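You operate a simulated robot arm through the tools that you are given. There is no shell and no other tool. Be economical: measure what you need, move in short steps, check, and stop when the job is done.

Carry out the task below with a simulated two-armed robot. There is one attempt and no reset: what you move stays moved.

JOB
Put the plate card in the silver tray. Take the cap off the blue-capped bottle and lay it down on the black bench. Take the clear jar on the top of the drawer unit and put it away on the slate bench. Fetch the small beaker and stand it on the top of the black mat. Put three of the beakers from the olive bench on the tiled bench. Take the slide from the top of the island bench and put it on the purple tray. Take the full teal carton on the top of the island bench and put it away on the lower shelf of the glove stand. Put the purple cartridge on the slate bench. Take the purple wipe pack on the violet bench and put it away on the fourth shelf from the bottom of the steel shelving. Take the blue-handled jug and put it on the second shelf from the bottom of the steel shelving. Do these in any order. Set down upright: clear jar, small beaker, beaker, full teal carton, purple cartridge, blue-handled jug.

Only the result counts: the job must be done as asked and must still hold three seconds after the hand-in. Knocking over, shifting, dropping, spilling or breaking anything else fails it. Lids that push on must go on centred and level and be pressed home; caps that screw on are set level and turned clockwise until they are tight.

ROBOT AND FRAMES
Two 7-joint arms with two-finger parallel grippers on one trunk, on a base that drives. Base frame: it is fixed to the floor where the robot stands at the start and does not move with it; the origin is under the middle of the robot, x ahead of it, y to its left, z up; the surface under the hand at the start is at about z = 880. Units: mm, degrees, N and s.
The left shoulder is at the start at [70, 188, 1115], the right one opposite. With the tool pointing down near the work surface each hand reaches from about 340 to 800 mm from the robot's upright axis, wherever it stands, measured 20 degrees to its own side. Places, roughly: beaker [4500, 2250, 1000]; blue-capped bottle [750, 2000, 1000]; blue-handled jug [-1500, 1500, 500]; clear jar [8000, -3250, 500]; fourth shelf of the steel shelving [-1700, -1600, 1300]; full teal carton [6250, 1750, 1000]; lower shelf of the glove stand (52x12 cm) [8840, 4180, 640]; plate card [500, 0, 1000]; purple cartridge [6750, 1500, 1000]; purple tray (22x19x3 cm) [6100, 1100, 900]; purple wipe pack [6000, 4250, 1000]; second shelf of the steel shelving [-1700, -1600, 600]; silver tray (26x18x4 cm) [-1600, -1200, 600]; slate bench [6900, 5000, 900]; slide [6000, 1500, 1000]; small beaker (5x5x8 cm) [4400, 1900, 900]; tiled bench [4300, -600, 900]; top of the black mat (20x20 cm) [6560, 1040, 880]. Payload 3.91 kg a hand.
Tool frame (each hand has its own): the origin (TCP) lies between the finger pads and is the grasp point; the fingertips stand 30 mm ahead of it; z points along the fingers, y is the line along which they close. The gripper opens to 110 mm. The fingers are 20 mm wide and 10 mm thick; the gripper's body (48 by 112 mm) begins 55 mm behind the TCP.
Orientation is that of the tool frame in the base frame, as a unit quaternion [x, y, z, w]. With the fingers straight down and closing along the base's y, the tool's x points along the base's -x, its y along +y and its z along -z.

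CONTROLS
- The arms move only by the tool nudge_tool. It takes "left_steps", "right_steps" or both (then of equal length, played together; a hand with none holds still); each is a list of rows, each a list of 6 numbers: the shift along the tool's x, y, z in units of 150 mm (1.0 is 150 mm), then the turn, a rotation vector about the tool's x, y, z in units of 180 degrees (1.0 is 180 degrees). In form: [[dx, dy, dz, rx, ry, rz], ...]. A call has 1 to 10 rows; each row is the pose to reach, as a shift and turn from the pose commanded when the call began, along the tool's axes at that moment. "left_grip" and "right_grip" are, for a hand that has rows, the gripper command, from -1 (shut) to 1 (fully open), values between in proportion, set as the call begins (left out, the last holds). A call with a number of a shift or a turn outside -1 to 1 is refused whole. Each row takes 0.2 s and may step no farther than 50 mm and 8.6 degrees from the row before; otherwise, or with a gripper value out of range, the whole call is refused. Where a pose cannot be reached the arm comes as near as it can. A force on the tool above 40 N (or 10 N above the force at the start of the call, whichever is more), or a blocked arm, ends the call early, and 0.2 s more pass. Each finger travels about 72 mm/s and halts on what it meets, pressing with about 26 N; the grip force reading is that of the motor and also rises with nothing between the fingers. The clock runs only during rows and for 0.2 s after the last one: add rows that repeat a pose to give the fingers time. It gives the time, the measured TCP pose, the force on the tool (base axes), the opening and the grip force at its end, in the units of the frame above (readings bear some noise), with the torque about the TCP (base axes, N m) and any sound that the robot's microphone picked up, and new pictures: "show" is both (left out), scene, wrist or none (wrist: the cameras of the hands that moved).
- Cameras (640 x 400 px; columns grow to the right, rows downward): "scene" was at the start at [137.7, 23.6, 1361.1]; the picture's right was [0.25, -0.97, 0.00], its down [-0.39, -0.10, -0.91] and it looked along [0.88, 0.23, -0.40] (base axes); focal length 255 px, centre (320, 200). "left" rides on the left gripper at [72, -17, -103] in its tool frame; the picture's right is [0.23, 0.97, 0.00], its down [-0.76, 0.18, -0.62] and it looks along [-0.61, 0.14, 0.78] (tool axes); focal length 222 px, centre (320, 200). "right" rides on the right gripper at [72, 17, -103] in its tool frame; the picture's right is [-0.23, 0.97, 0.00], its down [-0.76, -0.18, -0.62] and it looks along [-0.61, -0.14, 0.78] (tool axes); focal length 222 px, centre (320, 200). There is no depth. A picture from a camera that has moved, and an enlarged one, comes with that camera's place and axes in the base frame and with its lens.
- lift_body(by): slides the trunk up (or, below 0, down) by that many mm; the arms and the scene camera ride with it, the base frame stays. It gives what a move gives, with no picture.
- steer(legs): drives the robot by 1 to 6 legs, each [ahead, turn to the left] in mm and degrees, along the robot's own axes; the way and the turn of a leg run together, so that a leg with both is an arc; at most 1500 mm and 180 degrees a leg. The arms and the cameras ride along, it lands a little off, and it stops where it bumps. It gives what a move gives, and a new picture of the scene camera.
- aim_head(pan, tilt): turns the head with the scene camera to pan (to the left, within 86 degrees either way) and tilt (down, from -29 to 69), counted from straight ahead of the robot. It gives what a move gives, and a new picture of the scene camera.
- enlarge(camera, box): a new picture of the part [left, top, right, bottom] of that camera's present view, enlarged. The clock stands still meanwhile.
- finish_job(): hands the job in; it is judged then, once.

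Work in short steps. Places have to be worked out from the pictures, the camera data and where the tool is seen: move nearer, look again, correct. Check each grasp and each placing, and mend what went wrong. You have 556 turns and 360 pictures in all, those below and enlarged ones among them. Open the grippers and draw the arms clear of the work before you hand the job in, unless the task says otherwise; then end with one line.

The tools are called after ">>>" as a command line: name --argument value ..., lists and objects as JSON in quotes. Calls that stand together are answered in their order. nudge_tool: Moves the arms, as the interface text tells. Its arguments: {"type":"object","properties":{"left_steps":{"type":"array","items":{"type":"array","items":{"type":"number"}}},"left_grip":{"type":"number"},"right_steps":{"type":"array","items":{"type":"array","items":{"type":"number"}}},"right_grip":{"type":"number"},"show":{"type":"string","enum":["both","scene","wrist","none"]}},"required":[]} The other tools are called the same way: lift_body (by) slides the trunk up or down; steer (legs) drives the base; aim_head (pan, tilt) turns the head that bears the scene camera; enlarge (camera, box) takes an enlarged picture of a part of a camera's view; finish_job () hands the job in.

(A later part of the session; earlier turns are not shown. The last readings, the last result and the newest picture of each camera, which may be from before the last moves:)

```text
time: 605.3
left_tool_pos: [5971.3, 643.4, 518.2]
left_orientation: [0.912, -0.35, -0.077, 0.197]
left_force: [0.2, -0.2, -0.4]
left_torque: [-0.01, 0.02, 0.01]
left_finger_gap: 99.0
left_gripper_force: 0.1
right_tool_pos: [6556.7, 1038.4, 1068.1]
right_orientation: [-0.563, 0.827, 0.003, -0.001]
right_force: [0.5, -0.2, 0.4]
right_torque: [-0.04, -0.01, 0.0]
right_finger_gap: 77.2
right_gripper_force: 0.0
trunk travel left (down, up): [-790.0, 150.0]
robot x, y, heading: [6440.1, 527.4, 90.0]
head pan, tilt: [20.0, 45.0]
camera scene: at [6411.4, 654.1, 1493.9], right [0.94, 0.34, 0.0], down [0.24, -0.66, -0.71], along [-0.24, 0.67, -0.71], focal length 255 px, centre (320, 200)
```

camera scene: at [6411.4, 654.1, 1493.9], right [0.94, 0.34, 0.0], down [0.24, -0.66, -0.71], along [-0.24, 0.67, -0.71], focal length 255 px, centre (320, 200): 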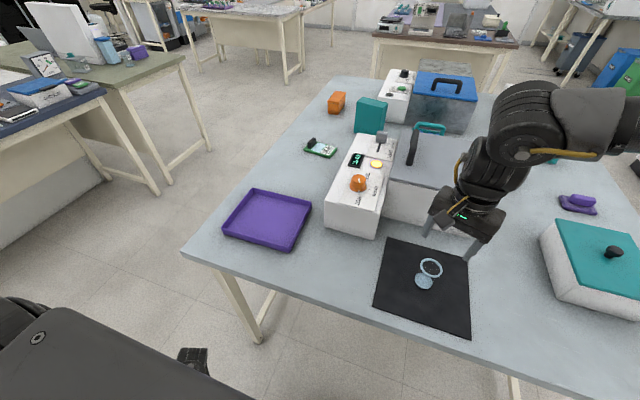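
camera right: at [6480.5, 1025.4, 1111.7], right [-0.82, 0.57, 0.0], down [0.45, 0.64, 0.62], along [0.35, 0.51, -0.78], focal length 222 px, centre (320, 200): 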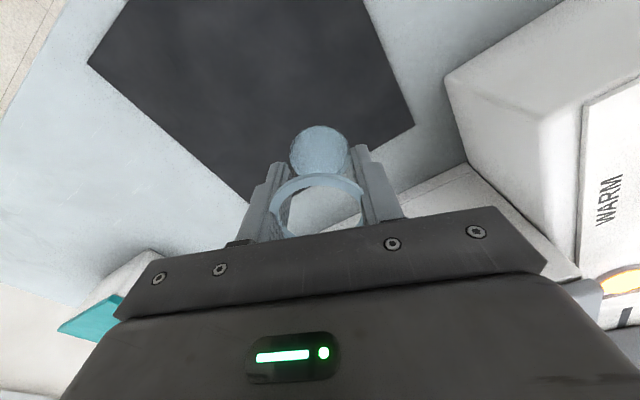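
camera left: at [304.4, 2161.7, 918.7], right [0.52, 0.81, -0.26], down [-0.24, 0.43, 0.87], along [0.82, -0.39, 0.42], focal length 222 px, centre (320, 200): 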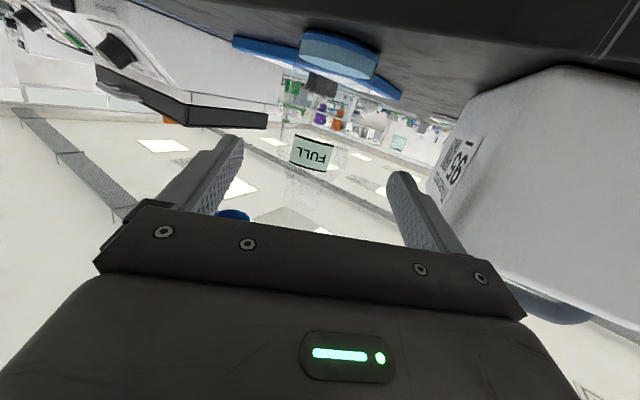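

The small beaker stands on the mat. I zoom to see the slide, the carton and the purple items.

>>> enlarge --camera "scene" --box '[290, 70, 450, 170]'

```text
4.00 times, centred on (370, 120) of scene
camera zoom: at [6411.4, 654.1, 1493.9], right [0.94, 0.34, 0.0], down [0.24, -0.66, -0.71], along [-0.24, 0.67, -0.71], focal length 1019 px, centre (120, 520)
```

zoom: 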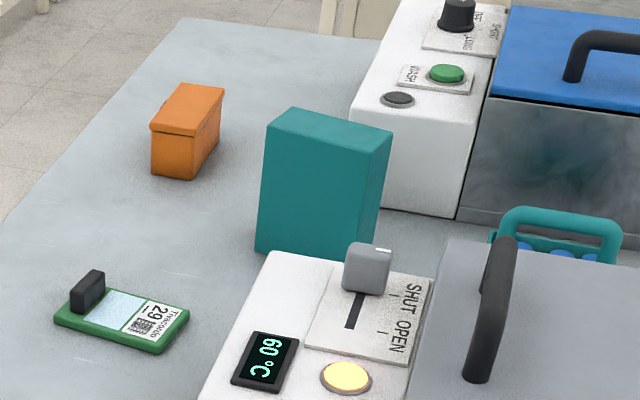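

The slide (label 29, black tab near (6061, 1527)), the purple tray (6083, 1086) and the teal carton (6260, 1720; 60×115×140 mm) are all best reached from the island's west side. I drive there.

>>> steer --legs '[[-380, 0], [0, -90], [-930, 0], [0, 90], [1470, 0], [0, -90]]'

>>> aim_head --pan -5 --tilt 45

```text
time: 630.5
left_tool_pos: [5636.8, 2088.6, 519.0]
left_orientation: [-0.395, 0.894, 0.195, -0.085]
left_force: [0.3, 0.0, -0.6]
left_torque: [0.02, -0.02, 0.03]
left_finger_gap: 98.9
left_gripper_force: 0.1
right_tool_pos: [6028.5, 1502.6, 1069.1]
right_orientation: [0.19, 0.982, 0.001, 0.001]
right_force: [-0.3, 0.2, 0.2]
right_torque: [0.04, -0.02, 0.0]
right_finger_gap: 76.9
right_gripper_force: 0.0
trunk travel left (down, up): [-790.0, 150.0]
robot x, y, heading: [5517.1, 1618.5, -0.6]
head pan, tilt: [20.0, 45.0]
camera scene: at [5642.7, 1647.2, 1493.9], right [0.33, -0.94, 0.0], down [-0.67, -0.24, -0.71], along [0.67, 0.24, -0.71], focal length 255 px, centre (320, 200)
```

scene: 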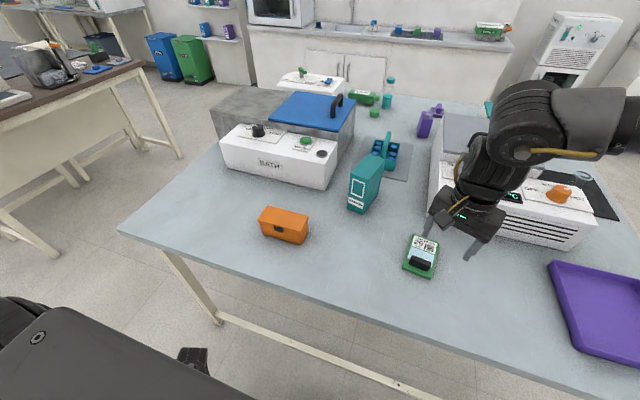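

```text
time: 631.4
left_tool_pos: [5637.8, 2089.2, 519.0]
left_orientation: [-0.395, 0.894, 0.194, -0.084]
left_force: [0.3, 0.2, 0.5]
left_torque: [0.0, 0.0, -0.03]
left_finger_gap: 99.2
left_gripper_force: 0.1
right_tool_pos: [6028.5, 1501.8, 1069.4]
right_orientation: [0.19, 0.982, 0.002, 0.002]
right_force: [-0.3, 0.6, -0.7]
right_torque: [0.01, 0.0, -0.01]
right_finger_gap: 76.9
right_gripper_force: 0.1
trunk travel left (down, up): [-790.0, 150.0]
robot x, y, heading: [5519.2, 1620.2, -0.7]
head pan, tilt: [-5.0, 45.0]
camera scene: at [5646.9, 1612.5, 1493.9], right [-0.1, -1.0, 0.0], down [-0.7, 0.07, -0.71], along [0.7, -0.07, -0.71], focal length 255 px, centre (320, 200)
```

scene: 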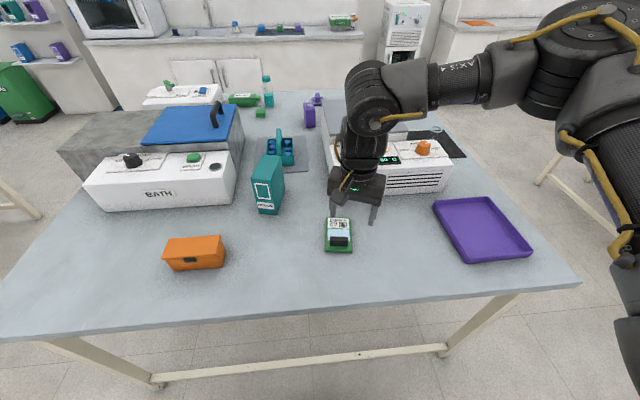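

The slide frame is centred at about (6101, 1513), long axis along x. I bring the right hand over it, squared to close along y.

>>> nudge_tool --right_steps '[[-0.14, 0.08, 0, 0, 0, -0.04], [-0.28, 0.17, 0.1, 0, 0, -0.08], [-0.42, 0.25, 0.3, 0, 0, -0.12], [-0.42, 0.25, 0.5, 0, 0, -0.12]]' --right_grip 0.8 --show "wrist"

```text
time: 632.4
left_tool_pos: [5637.4, 2088.8, 519.0]
left_orientation: [-0.394, 0.894, 0.197, -0.085]
left_force: [0.3, -1.1, -0.8]
left_torque: [0.0, -0.01, 0.0]
left_finger_gap: 98.9
left_gripper_force: 0.1
right_tool_pos: [6064.8, 1539.1, 1000.4]
right_orientation: [0.007, 1.0, 0.001, 0.004]
right_force: [0.5, 0.3, -1.0]
right_torque: [-0.02, -0.01, -0.02]
right_finger_gap: 98.9
right_gripper_force: 0.0
right hand out of reach, approached as far as the arm can: row 3, 4
trunk travel left (down, up): [-790.0, 150.0]
robot x, y, heading: [5514.8, 1621.2, -0.6]
head pan, tilt: [-5.0, 45.0]
camera right: at [5991.0, 1555.5, 1104.1], right [0.24, 0.97, 0.0], down [0.75, -0.19, 0.63], along [0.61, -0.15, -0.78], focal length 222 px, centre (320, 200)
```

right: 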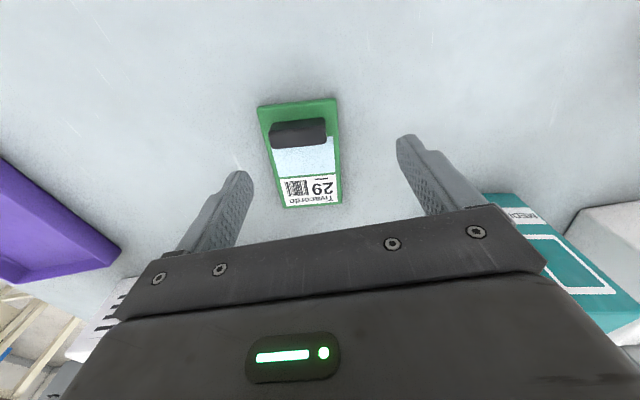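

The slide's centre is (6105, 1511), turned -9°. I align and lower to just above it.

>>> nudge_tool --right_steps '[[-0.13, -0.09, 0, 0, 0, 0.025], [-0.267, -0.183, 0.1, 0, 0, 0.05], [-0.267, -0.183, 0.4, 0, 0, 0.05]]' --show "wrist"

```text
time: 633.2
left_tool_pos: [5638.5, 2089.6, 517.2]
left_orientation: [-0.394, 0.894, 0.194, -0.086]
left_force: [0.3, 0.1, 0.7]
left_torque: [0.0, 0.0, -0.03]
left_finger_gap: 98.4
left_gripper_force: 0.1
right_tool_pos: [6096.5, 1518.4, 944.5]
right_orientation: [0.083, 0.997, 0.0, 0.003]
right_force: [-0.4, 0.6, 0.7]
right_torque: [-0.01, 0.02, 0.01]
right_finger_gap: 98.8
right_gripper_force: 0.1
right hand out of reach, approached as far as the arm can: row 3
trunk travel left (down, up): [-790.0, 150.0]
robot x, y, heading: [5516.4, 1623.0, -0.9]
head pan, tilt: [-5.0, 45.0]
camera right: at [6026.7, 1545.9, 1046.5], right [0.38, 0.92, 0.0], down [0.72, -0.3, 0.63], along [0.58, -0.24, -0.78], focal length 222 px, centre (320, 200)
```

right: 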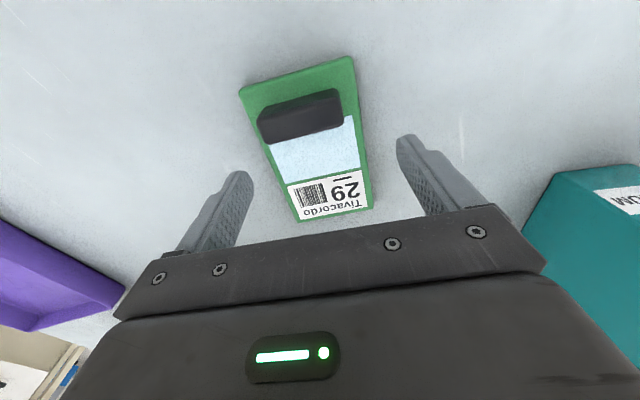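

Well aligned. I nudge the base 10 mm forward and lower with the trunk, then close.

>>> steer --legs '[[10, 0]]'

>>> lift_body --by -31

>>> nudge_tool --right_steps '[[0, -0.02, 0, 0, 0, 0], [0, -0.02, 0, 0, 0, 0], [0, -0.02, 0, 0, 0, 0], [0, -0.02, 0, 0, 0, 0]]' --right_grip -1 --show "wrist"

```text
time: 633.9
left_tool_pos: [5646.3, 2089.0, 519.3]
left_orientation: [-0.395, 0.894, 0.193, -0.085]
left_force: [-0.3, 0.4, -0.2]
left_torque: [-0.01, 0.01, 0.04]
left_finger_gap: 99.1
left_gripper_force: 0.0
right_tool_pos: [6103.7, 1518.1, 944.8]
right_orientation: [0.083, 0.997, 0.002, 0.004]
right_force: [1.1, -0.1, 0.0]
right_torque: [0.01, -0.02, 0.0]
right_finger_gap: 99.1
right_gripper_force: 0.0
trunk travel left (down, up): [-790.0, 150.0]
robot x, y, heading: [5527.5, 1624.1, -0.6]
head pan, tilt: [-5.0, 45.0]
camera scene: at [5653.8, 1612.1, 1494.2], right [-0.1, -1.0, 0.0], down [-0.7, 0.07, -0.71], along [0.71, -0.07, -0.71], focal length 255 px, centre (320, 200)
```

scene: 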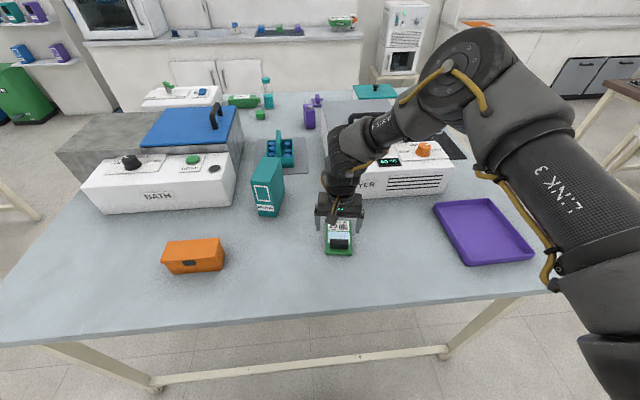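

```text
time: 634.7
left_tool_pos: [5647.2, 2089.3, 488.4]
left_orientation: [-0.394, 0.894, 0.194, -0.086]
left_force: [-0.4, -0.3, 0.0]
left_torque: [0.02, 0.01, -0.01]
left_finger_gap: 98.7
left_gripper_force: 0.0
right_tool_pos: [6106.1, 1517.7, 912.8]
right_orientation: [0.083, 0.997, 0.002, 0.002]
right_force: [0.8, 0.4, -0.4]
right_torque: [-0.02, 0.01, -0.01]
right_finger_gap: 98.8
right_gripper_force: 0.0
trunk travel left (down, up): [-759.0, 181.0]
robot x, y, heading: [5528.8, 1622.1, -0.8]
head pan, tilt: [-5.0, 45.0]
```

```text
time: 635.7
left_tool_pos: [5646.5, 2088.5, 488.4]
left_orientation: [-0.394, 0.894, 0.194, -0.085]
left_force: [-0.2, 0.3, -0.3]
left_torque: [-0.01, 0.01, 0.01]
left_finger_gap: 98.9
left_gripper_force: 0.0
right_tool_pos: [6104.7, 1515.7, 913.1]
right_orientation: [0.084, 0.996, 0.002, 0.003]
right_force: [0.4, 0.5, 1.0]
right_torque: [-0.02, -0.09, 0.04]
right_finger_gap: 75.2
right_gripper_force: 25.9
trunk travel left (down, up): [-759.0, 181.0]
robot x, y, heading: [5530.0, 1623.3, -0.9]
head pan, tilt: [-5.0, 45.0]
camera right: at [6035.2, 1542.6, 1016.2], right [0.39, 0.92, 0.0], down [0.72, -0.3, 0.63], along [0.58, -0.24, -0.78], focal length 222 px, centre (320, 200)
```

right: 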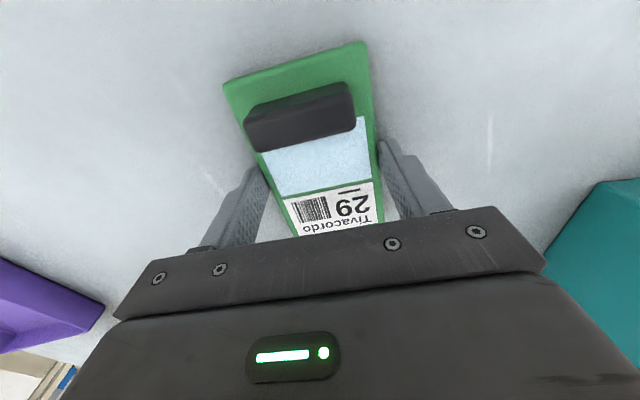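

The slide is gripped (75 mm). I lift it, and drive to stand opposite the purple tray (centre ≈ (6079, 1107)).

>>> lift_body --by 130

>>> steer --legs '[[-176, 0], [0, -90], [408, 0], [0, 90], [150, 0]]'

>>> nudge_tool --right_steps '[[0, 0, 0, 0, 0, 0]]' --show "wrist"

```text
time: 637.2
left_tool_pos: [5646.7, 2089.2, 617.4]
left_orientation: [-0.394, 0.894, 0.194, -0.086]
left_force: [0.2, 0.1, 0.2]
left_torque: [0.0, 0.01, -0.02]
left_finger_gap: 98.9
left_gripper_force: 0.0
right_tool_pos: [6105.6, 1514.9, 1042.1]
right_orientation: [0.084, 0.996, 0.001, 0.003]
right_force: [0.3, -0.5, -1.0]
right_torque: [-0.02, -0.02, 0.06]
right_finger_gap: 75.5
right_gripper_force: 26.5
trunk travel left (down, up): [-889.0, 51.0]
robot x, y, heading: [5530.5, 1620.1, -0.6]
head pan, tilt: [-5.0, 45.0]
```

```text
time: 649.5
left_tool_pos: [5607.8, 1684.5, 616.9]
left_orientation: [-0.402, 0.891, 0.193, -0.086]
left_force: [0.2, 0.1, 0.0]
left_torque: [0.01, -0.01, 0.02]
left_finger_gap: 99.0
left_gripper_force: 0.1
right_tool_pos: [6075.5, 1117.6, 1043.5]
right_orientation: [0.075, 0.997, 0.002, 0.004]
right_force: [0.5, -0.6, -1.3]
right_torque: [-0.04, -0.02, 0.02]
right_finger_gap: 75.4
right_gripper_force: 25.7
trunk travel left (down, up): [-889.0, 51.0]
robot x, y, heading: [5500.5, 1214.0, 0.3]
head pan, tilt: [-5.0, 45.0]
camera scene: at [5625.0, 1207.2, 1593.1], right [-0.08, -1.0, 0.0], down [-0.7, 0.06, -0.71], along [0.71, -0.06, -0.71], focal length 255 px, centre (320, 200)
```

scene: 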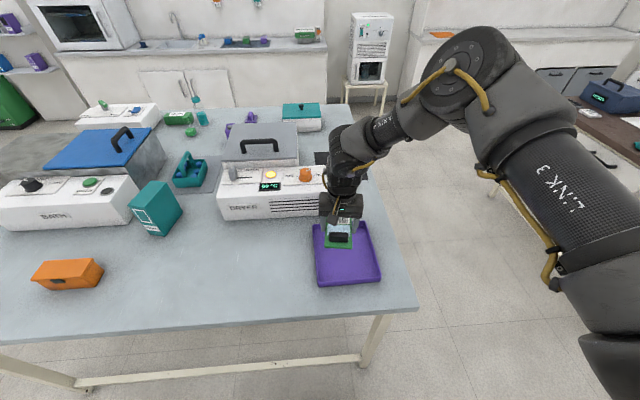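

```text
time: 649.9
left_tool_pos: [5608.4, 1684.3, 617.6]
left_orientation: [-0.402, 0.891, 0.194, -0.086]
left_force: [0.2, 0.4, 0.0]
left_torque: [0.01, -0.03, -0.02]
left_finger_gap: 99.0
left_gripper_force: 0.1
right_tool_pos: [6076.5, 1118.9, 1044.1]
right_orientation: [0.075, 0.997, 0.001, 0.003]
right_force: [0.6, 0.8, -0.7]
right_torque: [-0.03, -0.02, 0.01]
right_finger_gap: 75.2
right_gripper_force: 26.0
trunk travel left (down, up): [-889.0, 51.0]
robot x, y, heading: [5496.7, 1214.0, 0.5]
head pan, tilt: [-5.0, 45.0]
camera right: at [6006.0, 1144.2, 1146.4], right [0.37, 0.93, 0.0], down [0.72, -0.29, 0.63], along [0.58, -0.23, -0.78], focal length 222 px, centre (320, 200)
```

right: 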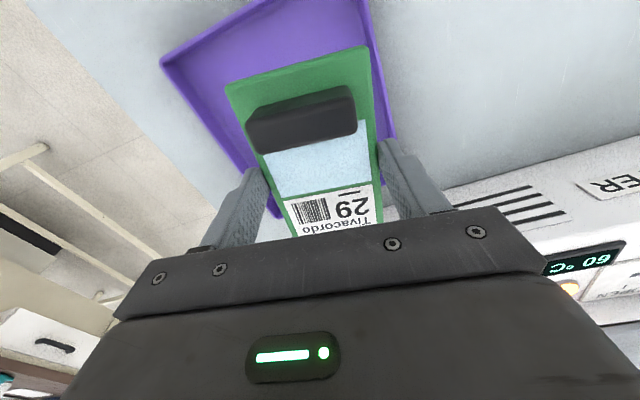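

I shift 22 mm to centre in the tray (y 1005–1187) and lower with the trunk.

>>> nudge_tool --right_steps '[[-0.01, -0.07, 0, 0, 0, 0], [-0.022, -0.145, 0, 0, 0, 0]]' --show "none"

>>> lift_body --by -112

>>> lift_body --by -10

```text
time: 650.5
left_tool_pos: [5608.3, 1683.3, 617.2]
left_orientation: [-0.403, 0.89, 0.193, -0.087]
left_force: [-0.5, 0.0, -0.3]
left_torque: [0.02, 0.01, 0.04]
left_finger_gap: 98.8
left_gripper_force: 0.0
right_tool_pos: [6068.9, 1101.4, 1046.7]
right_orientation: [0.077, 0.997, 0.002, 0.003]
right_force: [-1.1, 0.7, -0.2]
right_torque: [-0.01, -0.01, 0.01]
right_finger_gap: 75.2
right_gripper_force: 26.0
right hand out of reach, approached as far as the arm can: row 1, 2
trunk travel left (down, up): [-889.0, 51.0]
robot x, y, heading: [5498.7, 1215.0, 0.6]
head pan, tilt: [-5.0, 45.0]
```

```text
time: 652.0
left_tool_pos: [5608.2, 1684.3, 504.9]
left_orientation: [-0.402, 0.891, 0.194, -0.086]
left_force: [-0.5, -0.8, 0.5]
left_torque: [0.03, 0.0, 0.02]
left_finger_gap: 98.9
left_gripper_force: 0.0
right_tool_pos: [6069.4, 1103.2, 933.5]
right_orientation: [0.077, 0.997, 0.002, 0.004]
right_force: [0.1, 0.9, -1.0]
right_torque: [0.03, 0.0, 0.02]
right_finger_gap: 75.3
right_gripper_force: 26.3
trunk travel left (down, up): [-777.0, 163.0]
robot x, y, heading: [5500.8, 1209.9, 0.5]
head pan, tilt: [-5.0, 45.0]
```

```text
time: 652.5
left_tool_pos: [5609.1, 1684.8, 495.9]
left_orientation: [-0.402, 0.891, 0.193, -0.087]
left_force: [0.9, 0.0, -0.5]
left_torque: [0.03, -0.01, 0.0]
left_finger_gap: 98.9
left_gripper_force: 0.1
right_tool_pos: [6068.0, 1103.0, 923.0]
right_orientation: [0.077, 0.997, 0.001, 0.004]
right_force: [-0.3, -0.2, -1.6]
right_torque: [0.0, -0.02, -0.03]
right_finger_gap: 75.3
right_gripper_force: 26.0
trunk travel left (down, up): [-767.0, 173.0]
robot x, y, heading: [5499.6, 1212.6, 0.2]
head pan, tilt: [-5.0, 45.0]
```

>>> lift_body --by -6

```text
time: 653.1
left_tool_pos: [5609.6, 1683.4, 488.9]
left_orientation: [-0.402, 0.891, 0.194, -0.086]
left_force: [1.2, -0.7, 0.2]
left_torque: [0.01, 0.05, 0.03]
left_finger_gap: 99.1
left_gripper_force: 0.0
right_tool_pos: [6069.3, 1102.6, 918.6]
right_orientation: [0.075, 0.997, 0.001, 0.005]
right_force: [-0.4, -0.6, 8.5]
right_torque: [-0.07, 0.59, 0.02]
right_finger_gap: 75.5
right_gripper_force: 26.3
trunk travel left (down, up): [-761.0, 179.0]
robot x, y, heading: [5494.5, 1213.4, 0.4]
head pan, tilt: [-5.0, 45.0]
```

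The slide touches the tray floor. I open and rise.

>>> nudge_tool --right_steps '[[0, 0, 0, 0, 0, 0], [0, 0, 0, 0, 0, 0]]' --right_grip 0.65 --show "none"

>>> lift_body --by 150

>>> nudge_tool --right_steps '[[0, 0, 0, 0, 0, 0]]' --show "wrist"

```text
time: 653.7
left_tool_pos: [5609.4, 1684.5, 489.8]
left_orientation: [-0.402, 0.891, 0.193, -0.087]
left_force: [-0.4, -1.1, -0.6]
left_torque: [0.0, -0.02, -0.02]
left_finger_gap: 98.9
left_gripper_force: 0.1
right_tool_pos: [6068.8, 1102.3, 916.5]
right_orientation: [0.076, 0.997, 0.001, 0.004]
right_force: [0.7, -0.5, -0.6]
right_torque: [0.03, 0.0, -0.02]
right_finger_gap: 90.9
right_gripper_force: 0.1
trunk travel left (down, up): [-761.0, 179.0]
robot x, y, heading: [5498.0, 1209.1, 0.4]
head pan, tilt: [-5.0, 45.0]
```

```text
time: 655.4
left_tool_pos: [5607.9, 1683.1, 639.8]
left_orientation: [-0.402, 0.891, 0.193, -0.087]
left_force: [-0.8, -0.5, 0.4]
left_torque: [0.01, -0.03, 0.0]
left_finger_gap: 98.8
left_gripper_force: 0.1
right_tool_pos: [6068.5, 1102.4, 1067.3]
right_orientation: [0.076, 0.997, 0.001, 0.004]
right_force: [-0.1, -0.1, 0.1]
right_torque: [-0.01, -0.01, -0.02]
right_finger_gap: 90.5
right_gripper_force: 0.0
trunk travel left (down, up): [-911.0, 29.0]
robot x, y, heading: [5500.5, 1212.9, 0.6]
head pan, tilt: [-5.0, 45.0]
```

```text
time: 655.8
left_tool_pos: [5608.6, 1683.8, 638.8]
left_orientation: [-0.403, 0.89, 0.193, -0.087]
left_force: [-0.4, -1.4, 0.6]
left_torque: [-0.01, -0.01, -0.02]
left_finger_gap: 99.0
left_gripper_force: 0.1
right_tool_pos: [6069.1, 1103.1, 1067.6]
right_orientation: [0.076, 0.997, 0.001, 0.003]
right_force: [0.0, 0.4, -0.2]
right_torque: [0.0, -0.02, -0.01]
right_finger_gap: 90.4
right_gripper_force: 0.1
trunk travel left (down, up): [-911.0, 29.0]
robot x, y, heading: [5498.0, 1212.8, 0.3]
head pan, tilt: [-5.0, 45.0]
camera right: at [5998.7, 1128.9, 1170.3], right [0.37, 0.93, 0.01], down [0.72, -0.29, 0.63], along [0.58, -0.23, -0.78], focal length 222 px, centre (320, 200)
```

right: 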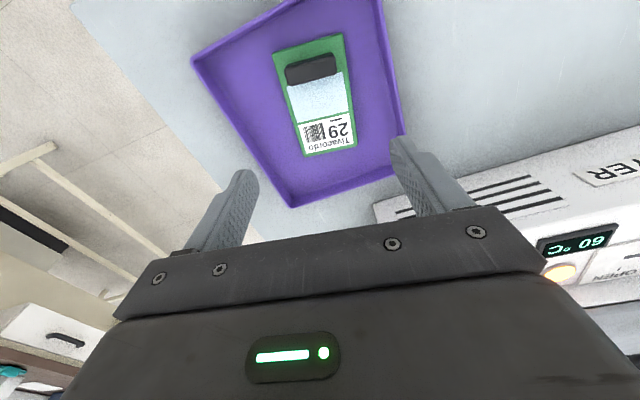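

The slide lies in the purple tray. Next the teal carton at (6260, 1720): I drive to (5545, 1965), from where the right hand can reach it with a forward-pitched hand.

>>> steer --legs '[[-150, 0], [0, 90], [750, 0], [0, -90], [195, 0]]'

>>> aim_head --pan -15 --tilt 38

```text
time: 669.8
left_tool_pos: [5629.4, 2433.9, 639.5]
left_orientation: [-0.404, 0.89, 0.193, -0.087]
left_force: [-1.0, -0.9, -0.6]
left_torque: [-0.01, -0.04, -0.01]
left_finger_gap: 99.0
left_gripper_force: 0.1
right_tool_pos: [6090.9, 1853.4, 1067.8]
right_orientation: [0.074, 0.997, 0.001, 0.005]
right_force: [-0.4, 0.0, -0.1]
right_torque: [0.02, -0.01, -0.03]
right_finger_gap: 90.5
right_gripper_force: 0.0
trunk travel left (down, up): [-911.0, 29.0]
robot x, y, heading: [5519.7, 1962.6, 0.7]
head pan, tilt: [-5.0, 45.0]
camera scene: at [5648.1, 1957.0, 1615.1], right [-0.08, -1.0, 0.0], down [-0.7, 0.05, -0.71], along [0.71, -0.05, -0.71], focal length 255 px, centre (320, 200)
```

scene: 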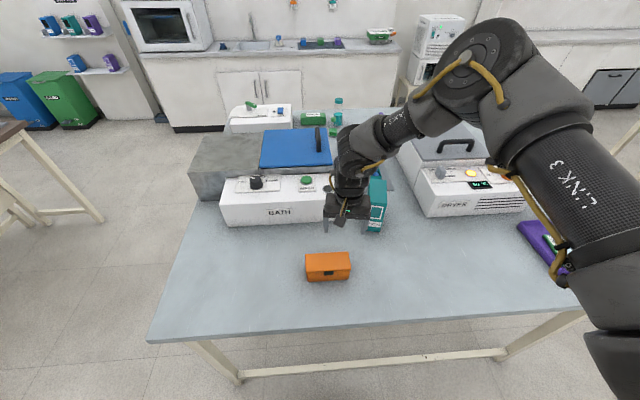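

```text
time: 670.5
left_tool_pos: [5630.7, 2434.5, 638.0]
left_orientation: [-0.404, 0.889, 0.194, -0.089]
left_force: [-0.3, -0.2, -0.8]
left_torque: [-0.02, 0.01, -0.02]
left_finger_gap: 98.9
left_gripper_force: 0.0
right_tool_pos: [6093.2, 1853.7, 1066.5]
right_orientation: [0.075, 0.997, 0.002, 0.003]
right_force: [-0.2, -0.6, 0.2]
right_torque: [-0.02, 0.0, 0.03]
right_finger_gap: 90.9
right_gripper_force: 0.2
trunk travel left (down, up): [-911.0, 29.0]
robot x, y, heading: [5522.7, 1962.7, 0.5]
head pan, tilt: [-15.0, 38.0]
camera scene: at [5654.5, 1941.7, 1625.0], right [-0.25, -0.97, 0.0], down [-0.6, 0.15, -0.79], along [0.76, -0.19, -0.62], focal length 255 px, centre (320, 200)
```

scene: 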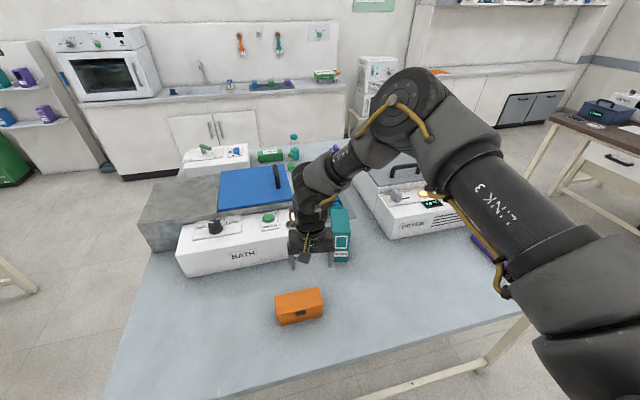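

I raise the hand, pitch it forward and shift right toward the carton (staying above the orange box), then lower the trunk.

>>> nudge_tool --right_steps '[[0, 0, -0.3, 0, -0.03, 0], [0, -0.2, -0.5, 0, -0.06, 0], [-0.1, -0.4, -0.7, 0, -0.09, 0], [-0.2, -0.6, -0.85, 0, -0.12, 0], [-0.3, -0.85, -0.93, 0, -0.14, 0]]' --show "none"

>>> lift_body --by -130

>>> nudge_tool --right_steps '[[0, 0, 0, 0, 0, 0]]' --show "wrist"

```text
time: 671.7
left_tool_pos: [5629.8, 2434.0, 639.8]
left_orientation: [-0.404, 0.89, 0.195, -0.087]
left_force: [0.3, 0.0, -0.3]
left_torque: [0.02, -0.03, 0.01]
left_finger_gap: 99.0
left_gripper_force: 0.1
right_tool_pos: [6097.1, 1739.7, 1206.3]
right_orientation: [0.077, 0.972, -0.016, 0.223]
right_force: [-0.4, -0.2, 0.0]
right_torque: [0.06, -0.02, 0.0]
right_finger_gap: 90.7
right_gripper_force: 0.1
right hand out of reach, approached as far as the arm can: row 4, 5
trunk travel left (down, up): [-911.0, 29.0]
robot x, y, heading: [5522.3, 1963.6, 0.7]
head pan, tilt: [-15.0, 38.0]
```

```text
time: 673.3
left_tool_pos: [5630.7, 2434.4, 509.4]
left_orientation: [-0.404, 0.89, 0.194, -0.088]
left_force: [0.2, -0.3, -0.5]
left_torque: [0.02, 0.01, -0.01]
left_finger_gap: 99.0
left_gripper_force: 0.2
right_tool_pos: [6098.0, 1742.5, 1077.0]
right_orientation: [0.077, 0.972, -0.017, 0.223]
right_force: [-0.5, 0.0, -0.1]
right_torque: [0.03, -0.01, 0.01]
right_finger_gap: 90.8
right_gripper_force: 0.0
trunk travel left (down, up): [-781.0, 159.0]
robot x, y, heading: [5518.7, 1962.0, 0.7]
head pan, tilt: [-15.0, 38.0]
```

```text
time: 673.7
left_tool_pos: [5629.4, 2434.1, 509.6]
left_orientation: [-0.404, 0.89, 0.193, -0.088]
left_force: [-0.2, 0.0, 0.9]
left_torque: [0.0, 0.05, -0.04]
left_finger_gap: 99.0
left_gripper_force: 0.0
right_tool_pos: [6098.0, 1741.0, 1077.8]
right_orientation: [0.076, 0.972, -0.017, 0.222]
right_force: [-0.1, 0.3, 0.0]
right_torque: [0.02, 0.0, 0.0]
right_finger_gap: 90.6
right_gripper_force: 0.0
trunk travel left (down, up): [-781.0, 159.0]
robot x, y, heading: [5520.5, 1964.0, 0.9]
head pan, tilt: [-15.0, 38.0]
camera right: at [5991.0, 1774.4, 1137.9], right [0.35, 0.93, 0.1], down [0.38, -0.24, 0.89], along [0.85, -0.28, -0.44], focal length 222 px, centre (320, 200)
```

right: 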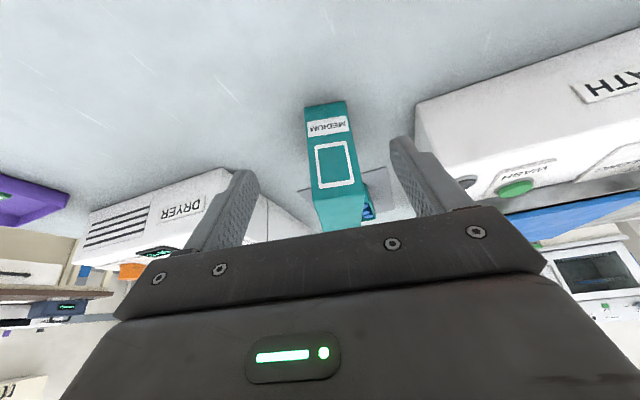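

The carton (label MEDIUM) has its west face at (6202–6216, 1700–1754) and is turned -15°. I align and move above it.

>>> nudge_tool --right_steps '[[-0.3, 0, 0.13, 0.005, 0, 0.01], [-0.6, 0, 0.27, 0.01, 0, 0.02], [-0.9, 0, 0.43, 0.0145, 0, 0.03]]' --show "wrist"

```text
refused: row 3 steps farther than a row can; nothing moved
```

>>> nudge_tool --right_steps '[[-0.22, 0, 0.1, 0.004, 0, 0.008], [-0.45, 0, 0.21, 0.008, 0, 0.015], [-0.68, 0, 0.32, 0.012, 0, 0.022], [-0.9, 0, 0.43, 0.0145, 0, 0.03]]' --show "wrist"

```text
time: 674.7
left_tool_pos: [5629.6, 2434.1, 509.1]
left_orientation: [-0.405, 0.889, 0.194, -0.089]
left_force: [-0.2, -0.1, -0.2]
left_torque: [0.0, -0.01, 0.0]
left_finger_gap: 98.9
left_gripper_force: 0.2
right_tool_pos: [6180.0, 1766.9, 1074.8]
right_orientation: [0.131, 0.966, -0.029, 0.223]
right_force: [0.5, -0.1, -0.2]
right_torque: [-0.04, -0.02, -0.02]
right_finger_gap: 90.6
right_gripper_force: 0.1
right hand out of reach, approached as far as the arm can: row 1, 2, 3, 4
trunk travel left (down, up): [-781.0, 159.0]
robot x, y, heading: [5520.0, 1959.9, 0.6]
head pan, tilt: [-15.0, 38.0]
camera right: at [6077.9, 1810.7, 1135.8], right [0.45, 0.88, 0.1], down [0.35, -0.28, 0.89], along [0.82, -0.37, -0.44], focal length 222 px, centre (320, 200)
```

right: 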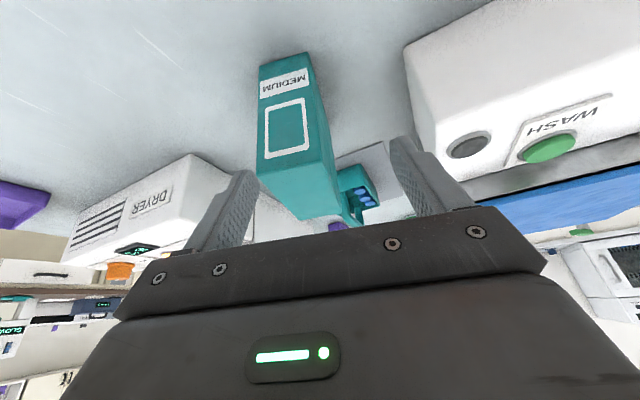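

Out of reach; I drive the base 58 mm forward and try again.

>>> steer --legs '[[58, 0]]'

>>> nudge_tool --right_steps '[[0.08, -0.15, 0, 0, 0, 0], [0.08, -0.3, 0, 0, 0, 0], [0.05, -0.36, 0, 0, 0, 0]]' --show "wrist"

```text
time: 675.6
left_tool_pos: [5685.5, 2434.6, 509.9]
left_orientation: [-0.405, 0.89, 0.193, -0.086]
left_force: [-0.8, -0.8, 0.2]
left_torque: [0.0, 0.02, -0.01]
left_finger_gap: 99.1
left_gripper_force: 0.0
right_tool_pos: [6234.8, 1767.0, 1078.1]
right_orientation: [0.13, 0.965, -0.029, 0.226]
right_force: [-0.6, 0.3, 0.0]
right_torque: [0.02, -0.02, 0.0]
right_finger_gap: 90.9
right_gripper_force: 0.2
trunk travel left (down, up): [-781.0, 159.0]
robot x, y, heading: [5578.9, 1961.6, 0.6]
head pan, tilt: [-15.0, 38.0]
camera scene: at [5705.4, 1942.4, 1495.7], right [-0.25, -0.97, 0.0], down [-0.59, 0.15, -0.79], along [0.77, -0.2, -0.61], focal length 255 px, centre (320, 200)
```

scene: 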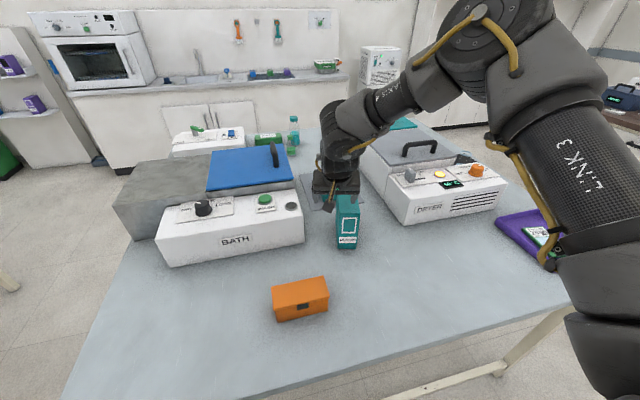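

```text
time: 676.4
left_tool_pos: [5687.4, 2434.1, 509.3]
left_orientation: [-0.404, 0.89, 0.194, -0.089]
left_force: [-1.0, 0.1, -1.2]
left_torque: [-0.01, 0.02, 0.0]
left_finger_gap: 99.0
left_gripper_force: 0.0
right_tool_pos: [6207.1, 1732.5, 1069.3]
right_orientation: [0.132, 0.965, -0.029, 0.224]
right_force: [-0.7, 1.3, 0.5]
right_torque: [-0.02, 0.01, 0.04]
right_finger_gap: 90.8
right_gripper_force: 0.1
right hand out of reach, approached as far as the arm can: row 2, 3
trunk travel left (down, up): [-781.0, 159.0]
robot x, y, heading: [5580.8, 1962.7, 0.7]
head pan, tilt: [-15.0, 38.0]
camera right: at [6103.6, 1776.3, 1130.5], right [0.46, 0.88, 0.1], down [0.35, -0.28, 0.89], along [0.82, -0.37, -0.44], focal length 222 px, centre (320, 200)
```

right: 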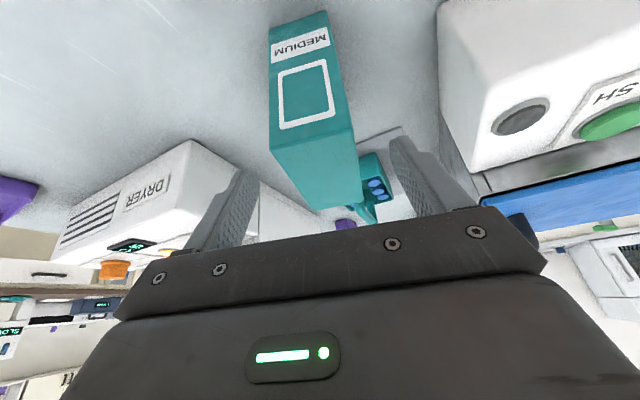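

The limit seems to come from the pitched wrist. I turn the base 4° right and straighten the hand to vertical.

>>> steer --legs '[[0, -4]]'

>>> nudge_tool --right_steps '[[-0.05, 0, -0.02, 0, 0.035, 0], [-0.1, 0, -0.04, 0, 0.07, 0], [-0.14, 0.0, -0.06, 0, 0.105, 0], [-0.18, 0.0, -0.08, 0, 0.14, 0]]' --show "wrist"

```text
time: 677.3
left_tool_pos: [5719.6, 2425.9, 509.3]
left_orientation: [-0.373, 0.903, 0.196, -0.082]
left_force: [-0.3, -0.3, -0.9]
left_torque: [-0.03, 0.03, 0.02]
left_finger_gap: 99.0
left_gripper_force: 0.1
right_tool_pos: [6186.9, 1689.8, 1071.8]
right_orientation: [0.165, 0.96, -0.036, 0.223]
right_force: [0.2, -0.7, 0.0]
right_torque: [-0.01, 0.06, 0.05]
right_finger_gap: 91.1
right_gripper_force: 0.1
trunk travel left (down, up): [-781.0, 159.0]
robot x, y, heading: [5577.8, 1966.2, -3.4]
head pan, tilt: [-15.0, 38.0]
camera scene: at [5708.8, 1934.2, 1495.1], right [-0.31, -0.95, 0.0], down [-0.58, 0.19, -0.79], along [0.75, -0.25, -0.62], focal length 255 px, centre (320, 200)
```

scene: 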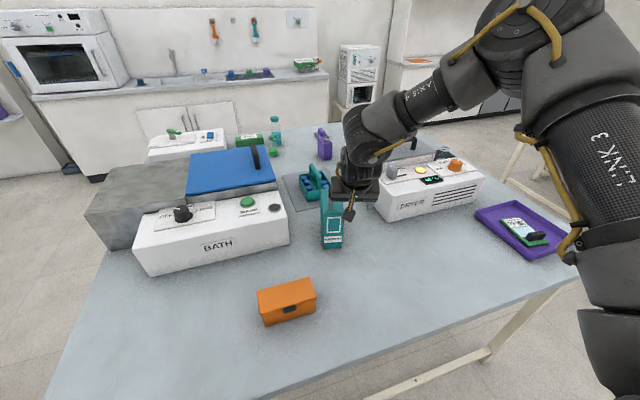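

```text
time: 678.3
left_tool_pos: [5719.7, 2426.3, 509.7]
left_orientation: [-0.373, 0.903, 0.195, -0.082]
left_force: [-0.7, 0.6, -0.7]
left_torque: [-0.03, -0.01, -0.01]
left_finger_gap: 99.3
left_gripper_force: 0.1
right_tool_pos: [6150.5, 1743.1, 1088.0]
right_orientation: [0.176, 0.984, 0.001, 0.012]
right_force: [-0.2, -0.6, 0.1]
right_torque: [-0.02, -0.01, -0.04]
right_finger_gap: 90.8
right_gripper_force: 0.1
right hand out of reach, approached as far as the arm can: row 1, 2, 3, 4
trunk travel left (down, up): [-781.0, 159.0]
robot x, y, heading: [5578.3, 1965.2, -3.5]
head pan, tilt: [-15.0, 38.0]
camera right: at [6086.3, 1782.1, 1189.3], right [0.55, 0.83, 0.01], down [0.64, -0.43, 0.64], along [0.54, -0.34, -0.77], focal length 222 px, centre (320, 200)
```

right: 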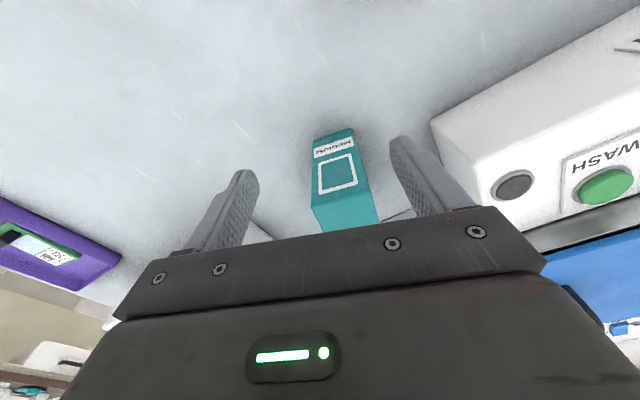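

A lower hand relative to the shoulder reaches farther, so I raise the trunk 150 mm again and extend downward.

>>> lift_body --by 150

>>> nudge_tool --right_steps '[[-0.1, 0, 0.25, 0, 0, 0], [-0.2, 0, 0.5, 0, 0, 0], [-0.3, 0, 0.75, 0, 0, 0], [-0.4, 0, 1.0, 0, 0, 0], [-0.6, -0.05, 1.0, 0, 0, 0]]' --show "wrist"

```text
time: 680.0
left_tool_pos: [5720.7, 2425.0, 658.2]
left_orientation: [-0.373, 0.903, 0.197, -0.081]
left_force: [0.2, -0.6, 0.5]
left_torque: [0.0, -0.03, -0.01]
left_finger_gap: 98.8
left_gripper_force: 0.1
right_tool_pos: [6151.9, 1741.6, 1237.2]
right_orientation: [0.176, 0.984, 0.001, 0.013]
right_force: [0.0, 0.1, 0.2]
right_torque: [0.0, -0.04, -0.02]
right_finger_gap: 90.9
right_gripper_force: 0.0
trunk travel left (down, up): [-931.0, 9.0]
robot x, y, heading: [5579.8, 1961.7, -3.1]
head pan, tilt: [-15.0, 38.0]
```

```text
time: 681.2
left_tool_pos: [5720.0, 2424.3, 659.6]
left_orientation: [-0.374, 0.903, 0.196, -0.081]
left_force: [0.2, -0.2, 0.2]
left_torque: [0.0, 0.01, 0.01]
left_finger_gap: 98.9
left_gripper_force: 0.1
right_tool_pos: [6166.5, 1764.5, 1099.8]
right_orientation: [0.177, 0.984, 0.0, 0.013]
right_force: [0.1, -1.0, 0.7]
right_torque: [0.0, 0.01, 0.0]
right_finger_gap: 91.1
right_gripper_force: 0.0
right hand out of reach, approached as far as the arm can: row 1, 2, 3, 4, 5
trunk travel left (down, up): [-931.0, 9.0]
robot x, y, heading: [5578.8, 1963.3, -3.2]
head pan, tilt: [-15.0, 38.0]
camera right: at [6100.9, 1803.8, 1200.8], right [0.55, 0.83, 0.01], down [0.63, -0.43, 0.64], along [0.54, -0.35, -0.77], focal length 222 px, centre (320, 200)
```

right: 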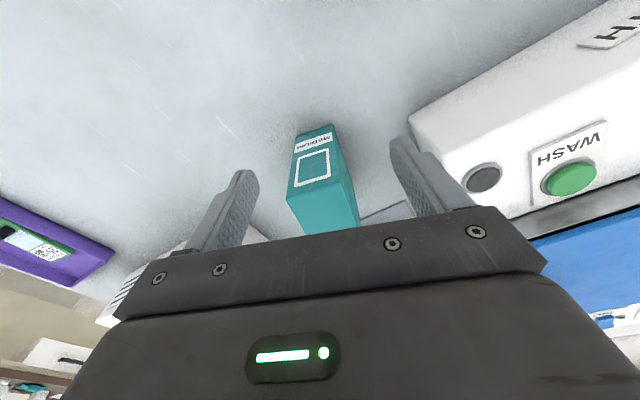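

The boundary favours targets more in front of the robot. I shift the robot to y≈1837 so the carton is only ~120 mm to the right.

>>> steer --legs '[[-200, 0], [0, -31], [242, 0], [0, 34.4]]'

>>> nudge_tool --right_steps '[[-0.15, 0, 0, 0, 0, -0.02], [-0.3, 0, 0, 0, 0, -0.02], [-0.45, 0, 0, 0, 0, -0.02]]' --show "wrist"

```text
time: 685.3
left_tool_pos: [5839.4, 2227.1, 658.1]
left_orientation: [-0.119, 0.968, 0.217, -0.035]
left_force: [2.2, -1.8, 0.5]
left_torque: [0.16, 0.18, 0.06]
left_finger_gap: 98.9
left_gripper_force: 0.0
right_tool_pos: [5894.4, 1422.6, 1099.7]
right_orientation: [0.434, 0.901, -0.002, 0.012]
right_force: [0.3, -0.3, 0.3]
right_torque: [0.0, 0.04, -0.03]
right_finger_gap: 91.1
right_gripper_force: 0.0
trunk travel left (down, up): [-931.0, 9.0]
robot x, y, heading: [5492.2, 1896.0, -34.5]
head pan, tilt: [-15.0, 38.0]
stopped in leg 3: the robot was blocked; the commanded pose is now the measured one
camera scene: at [5589.7, 1801.5, 1645.3], right [-0.76, -0.65, 0.0], down [-0.4, 0.47, -0.79], along [0.51, -0.6, -0.62], focal length 255 px, centre (320, 200)
```

scene: 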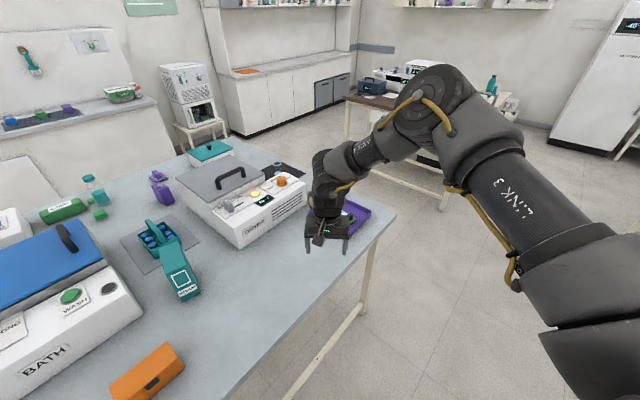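

```text
time: 686.1
left_tool_pos: [5839.5, 2224.3, 656.9]
left_orientation: [-0.117, 0.969, 0.215, -0.034]
left_force: [-0.5, -0.2, -0.3]
left_torque: [0.01, 0.04, 0.0]
left_finger_gap: 98.9
left_gripper_force: 0.1
right_tool_pos: [5898.7, 1444.4, 1109.8]
right_orientation: [0.408, 0.913, -0.003, 0.016]
right_force: [-1.1, 0.9, 0.5]
right_torque: [-0.01, -0.02, -0.01]
right_finger_gap: 91.0
right_gripper_force: 0.0
right hand out of reach, approached as far as the arm can: row 1, 2, 3
trunk travel left (down, up): [-931.0, 9.0]
robot x, y, heading: [5490.5, 1895.2, -34.3]
head pan, tilt: [-15.0, 38.0]
camera right: at [5860.2, 1509.8, 1210.5], right [0.88, 0.48, 0.01], down [0.36, -0.67, 0.65], along [0.32, -0.56, -0.76], focal length 222 px, centre (320, 200)
```

right: 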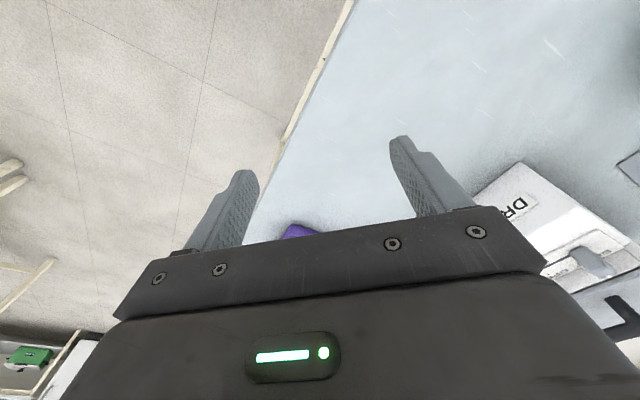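

The hanging left hand met the bench side. I back off further and make the sideways shift well away from the bench.

>>> steer --legs '[[-250, 0], [0, -55.6], [200, 0], [0, 90], [290, 0]]'

>>> nudge_tool --right_steps '[[-0.1, 0, 0, 0, 0, -0.03], [-0.3, 0, 0, 0, 0, -0.03], [-0.5, 0, 0, 0, 0, -0.03]]' --show "wrist"

```text
time: 697.0
left_tool_pos: [5683.9, 2302.1, 657.8]
left_orientation: [-0.397, 0.892, 0.196, -0.093]
left_force: [0.0, -0.2, 0.3]
left_torque: [0.03, 0.0, 0.02]
left_finger_gap: 99.2
left_gripper_force: 0.0
right_tool_pos: [6169.2, 1685.1, 1108.7]
right_orientation: [0.123, 0.992, 0.001, 0.015]
right_force: [0.1, -0.1, 0.8]
right_torque: [0.02, -0.03, 0.02]
right_finger_gap: 90.8
right_gripper_force: 0.1
trunk travel left (down, up): [-931.0, 9.0]
robot x, y, heading: [5580.4, 1829.8, -0.4]
head pan, tilt: [-15.0, 38.0]
camera scene: at [5708.9, 1810.5, 1645.3], right [-0.27, -0.96, 0.0], down [-0.59, 0.16, -0.79], along [0.76, -0.21, -0.61], focal length 255 px, centre (320, 200)
```

scene: 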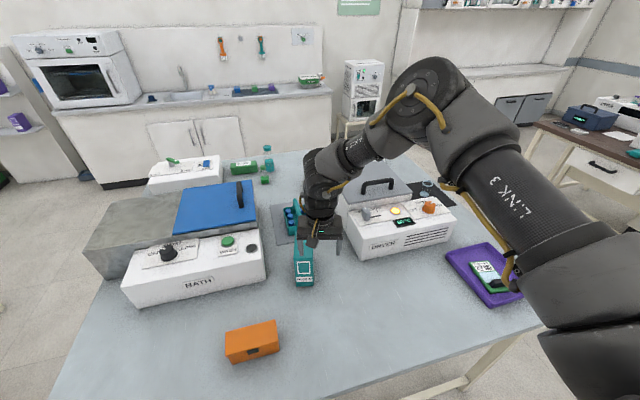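

```text
time: 697.8
left_tool_pos: [5685.6, 2301.7, 658.7]
left_orientation: [-0.397, 0.891, 0.197, -0.094]
left_force: [0.1, -0.8, 0.8]
left_torque: [-0.01, 0.0, -0.03]
left_finger_gap: 98.9
left_gripper_force: 0.0
right_tool_pos: [6155.9, 1710.6, 1117.5]
right_orientation: [0.079, 0.997, 0.001, 0.015]
right_force: [-0.8, -0.9, 0.5]
right_torque: [-0.01, 0.0, 0.03]
right_finger_gap: 90.5
right_gripper_force: 0.0
right hand out of reach, approached as far as the arm can: row 1, 2, 3
trunk travel left (down, up): [-931.0, 9.0]
robot x, y, heading: [5578.4, 1833.0, -0.4]
head pan, tilt: [-15.0, 38.0]
camera right: at [6083.6, 1737.8, 1218.6], right [0.38, 0.93, 0.01], down [0.71, -0.3, 0.64], along [0.6, -0.24, -0.76], focal length 222 px, centre (320, 200)
```

right: 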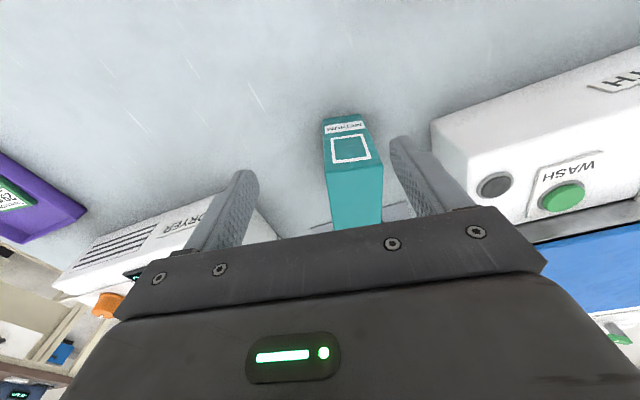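

Vertical reach is short at this yaw. I pitch the hand forward here (less sideways offset) and extend.

>>> nudge_tool --right_steps '[[-0.1, 0, 0, 0, -0.035, 0.02], [-0.25, 0, 0.02, 0, -0.07, 0.03], [-0.4, 0, 0.05, 0, -0.105, 0.03], [-0.55, 0, 0.1, 0, -0.14, 0.03], [-0.7, 0, 0.15, 0, -0.15, 0.03]]' --show "wrist"

```text
time: 699.0
left_tool_pos: [5685.8, 2301.1, 656.8]
left_orientation: [-0.396, 0.891, 0.198, -0.095]
left_force: [-0.4, -0.6, -0.1]
left_torque: [0.0, 0.01, -0.02]
left_finger_gap: 99.0
left_gripper_force: 0.1
right_tool_pos: [6259.3, 1694.7, 1095.2]
right_orientation: [0.121, 0.961, -0.016, 0.247]
right_force: [0.3, 0.4, 0.0]
right_torque: [0.0, -0.02, 0.0]
right_finger_gap: 90.7
right_gripper_force: 0.0
trunk travel left (down, up): [-931.0, 9.0]
robot x, y, heading: [5581.8, 1834.2, -0.7]
head pan, tilt: [-15.0, 38.0]
camera right: at [6153.0, 1735.6, 1153.3], right [0.43, 0.89, 0.14], down [0.31, -0.29, 0.91], along [0.85, -0.35, -0.4], focal length 222 px, centre (320, 200)
```

right: 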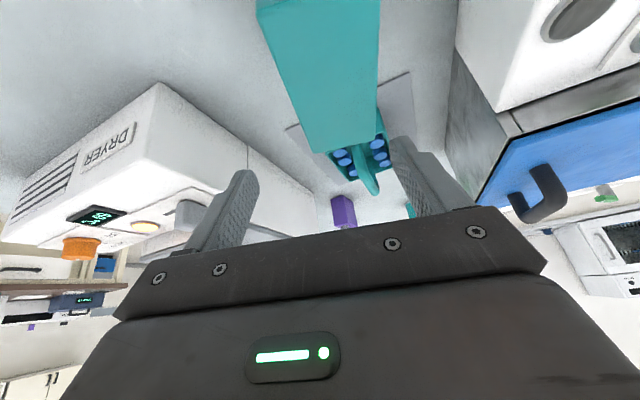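

Now within reach: the hand is over the carton (axis through (6268, 1714)). I shift 20 mm in +y, then go straight down 90 mm.

>>> nudge_tool --right_steps '[[0.03, 0.13, -0.012, 0, 0, 0], [0.13, 0.125, 0.16, 0, 0, 0], [0.23, 0.12, 0.34, 0, 0, 0], [0.32, 0.115, 0.51, 0, 0, 0]]' --show "wrist"

```text
time: 700.0
left_tool_pos: [5684.4, 2302.6, 657.2]
left_orientation: [-0.396, 0.892, 0.197, -0.094]
left_force: [0.4, 0.6, 0.0]
left_torque: [-0.02, 0.01, 0.01]
left_finger_gap: 98.8
left_gripper_force: 0.2
right_tool_pos: [6250.8, 1719.3, 1010.7]
right_orientation: [0.124, 0.961, -0.018, 0.247]
right_force: [0.0, 0.4, 0.2]
right_torque: [-0.01, -0.01, -0.01]
right_finger_gap: 90.4
right_gripper_force: 0.1
right hand out of reach, approached as far as the arm can: row 4
trunk travel left (down, up): [-931.0, 9.0]
robot x, y, heading: [5579.5, 1835.0, -0.4]
head pan, tilt: [-15.0, 38.0]
camera right: at [6143.4, 1760.9, 1066.9], right [0.43, 0.89, 0.14], down [0.31, -0.29, 0.91], along [0.85, -0.35, -0.4], focal length 222 px, centre (320, 200)
```

right: 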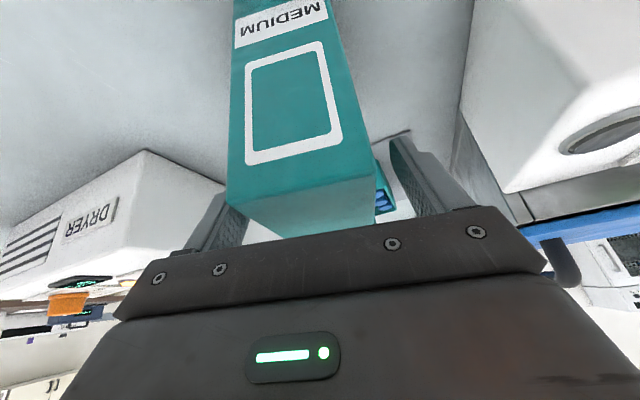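

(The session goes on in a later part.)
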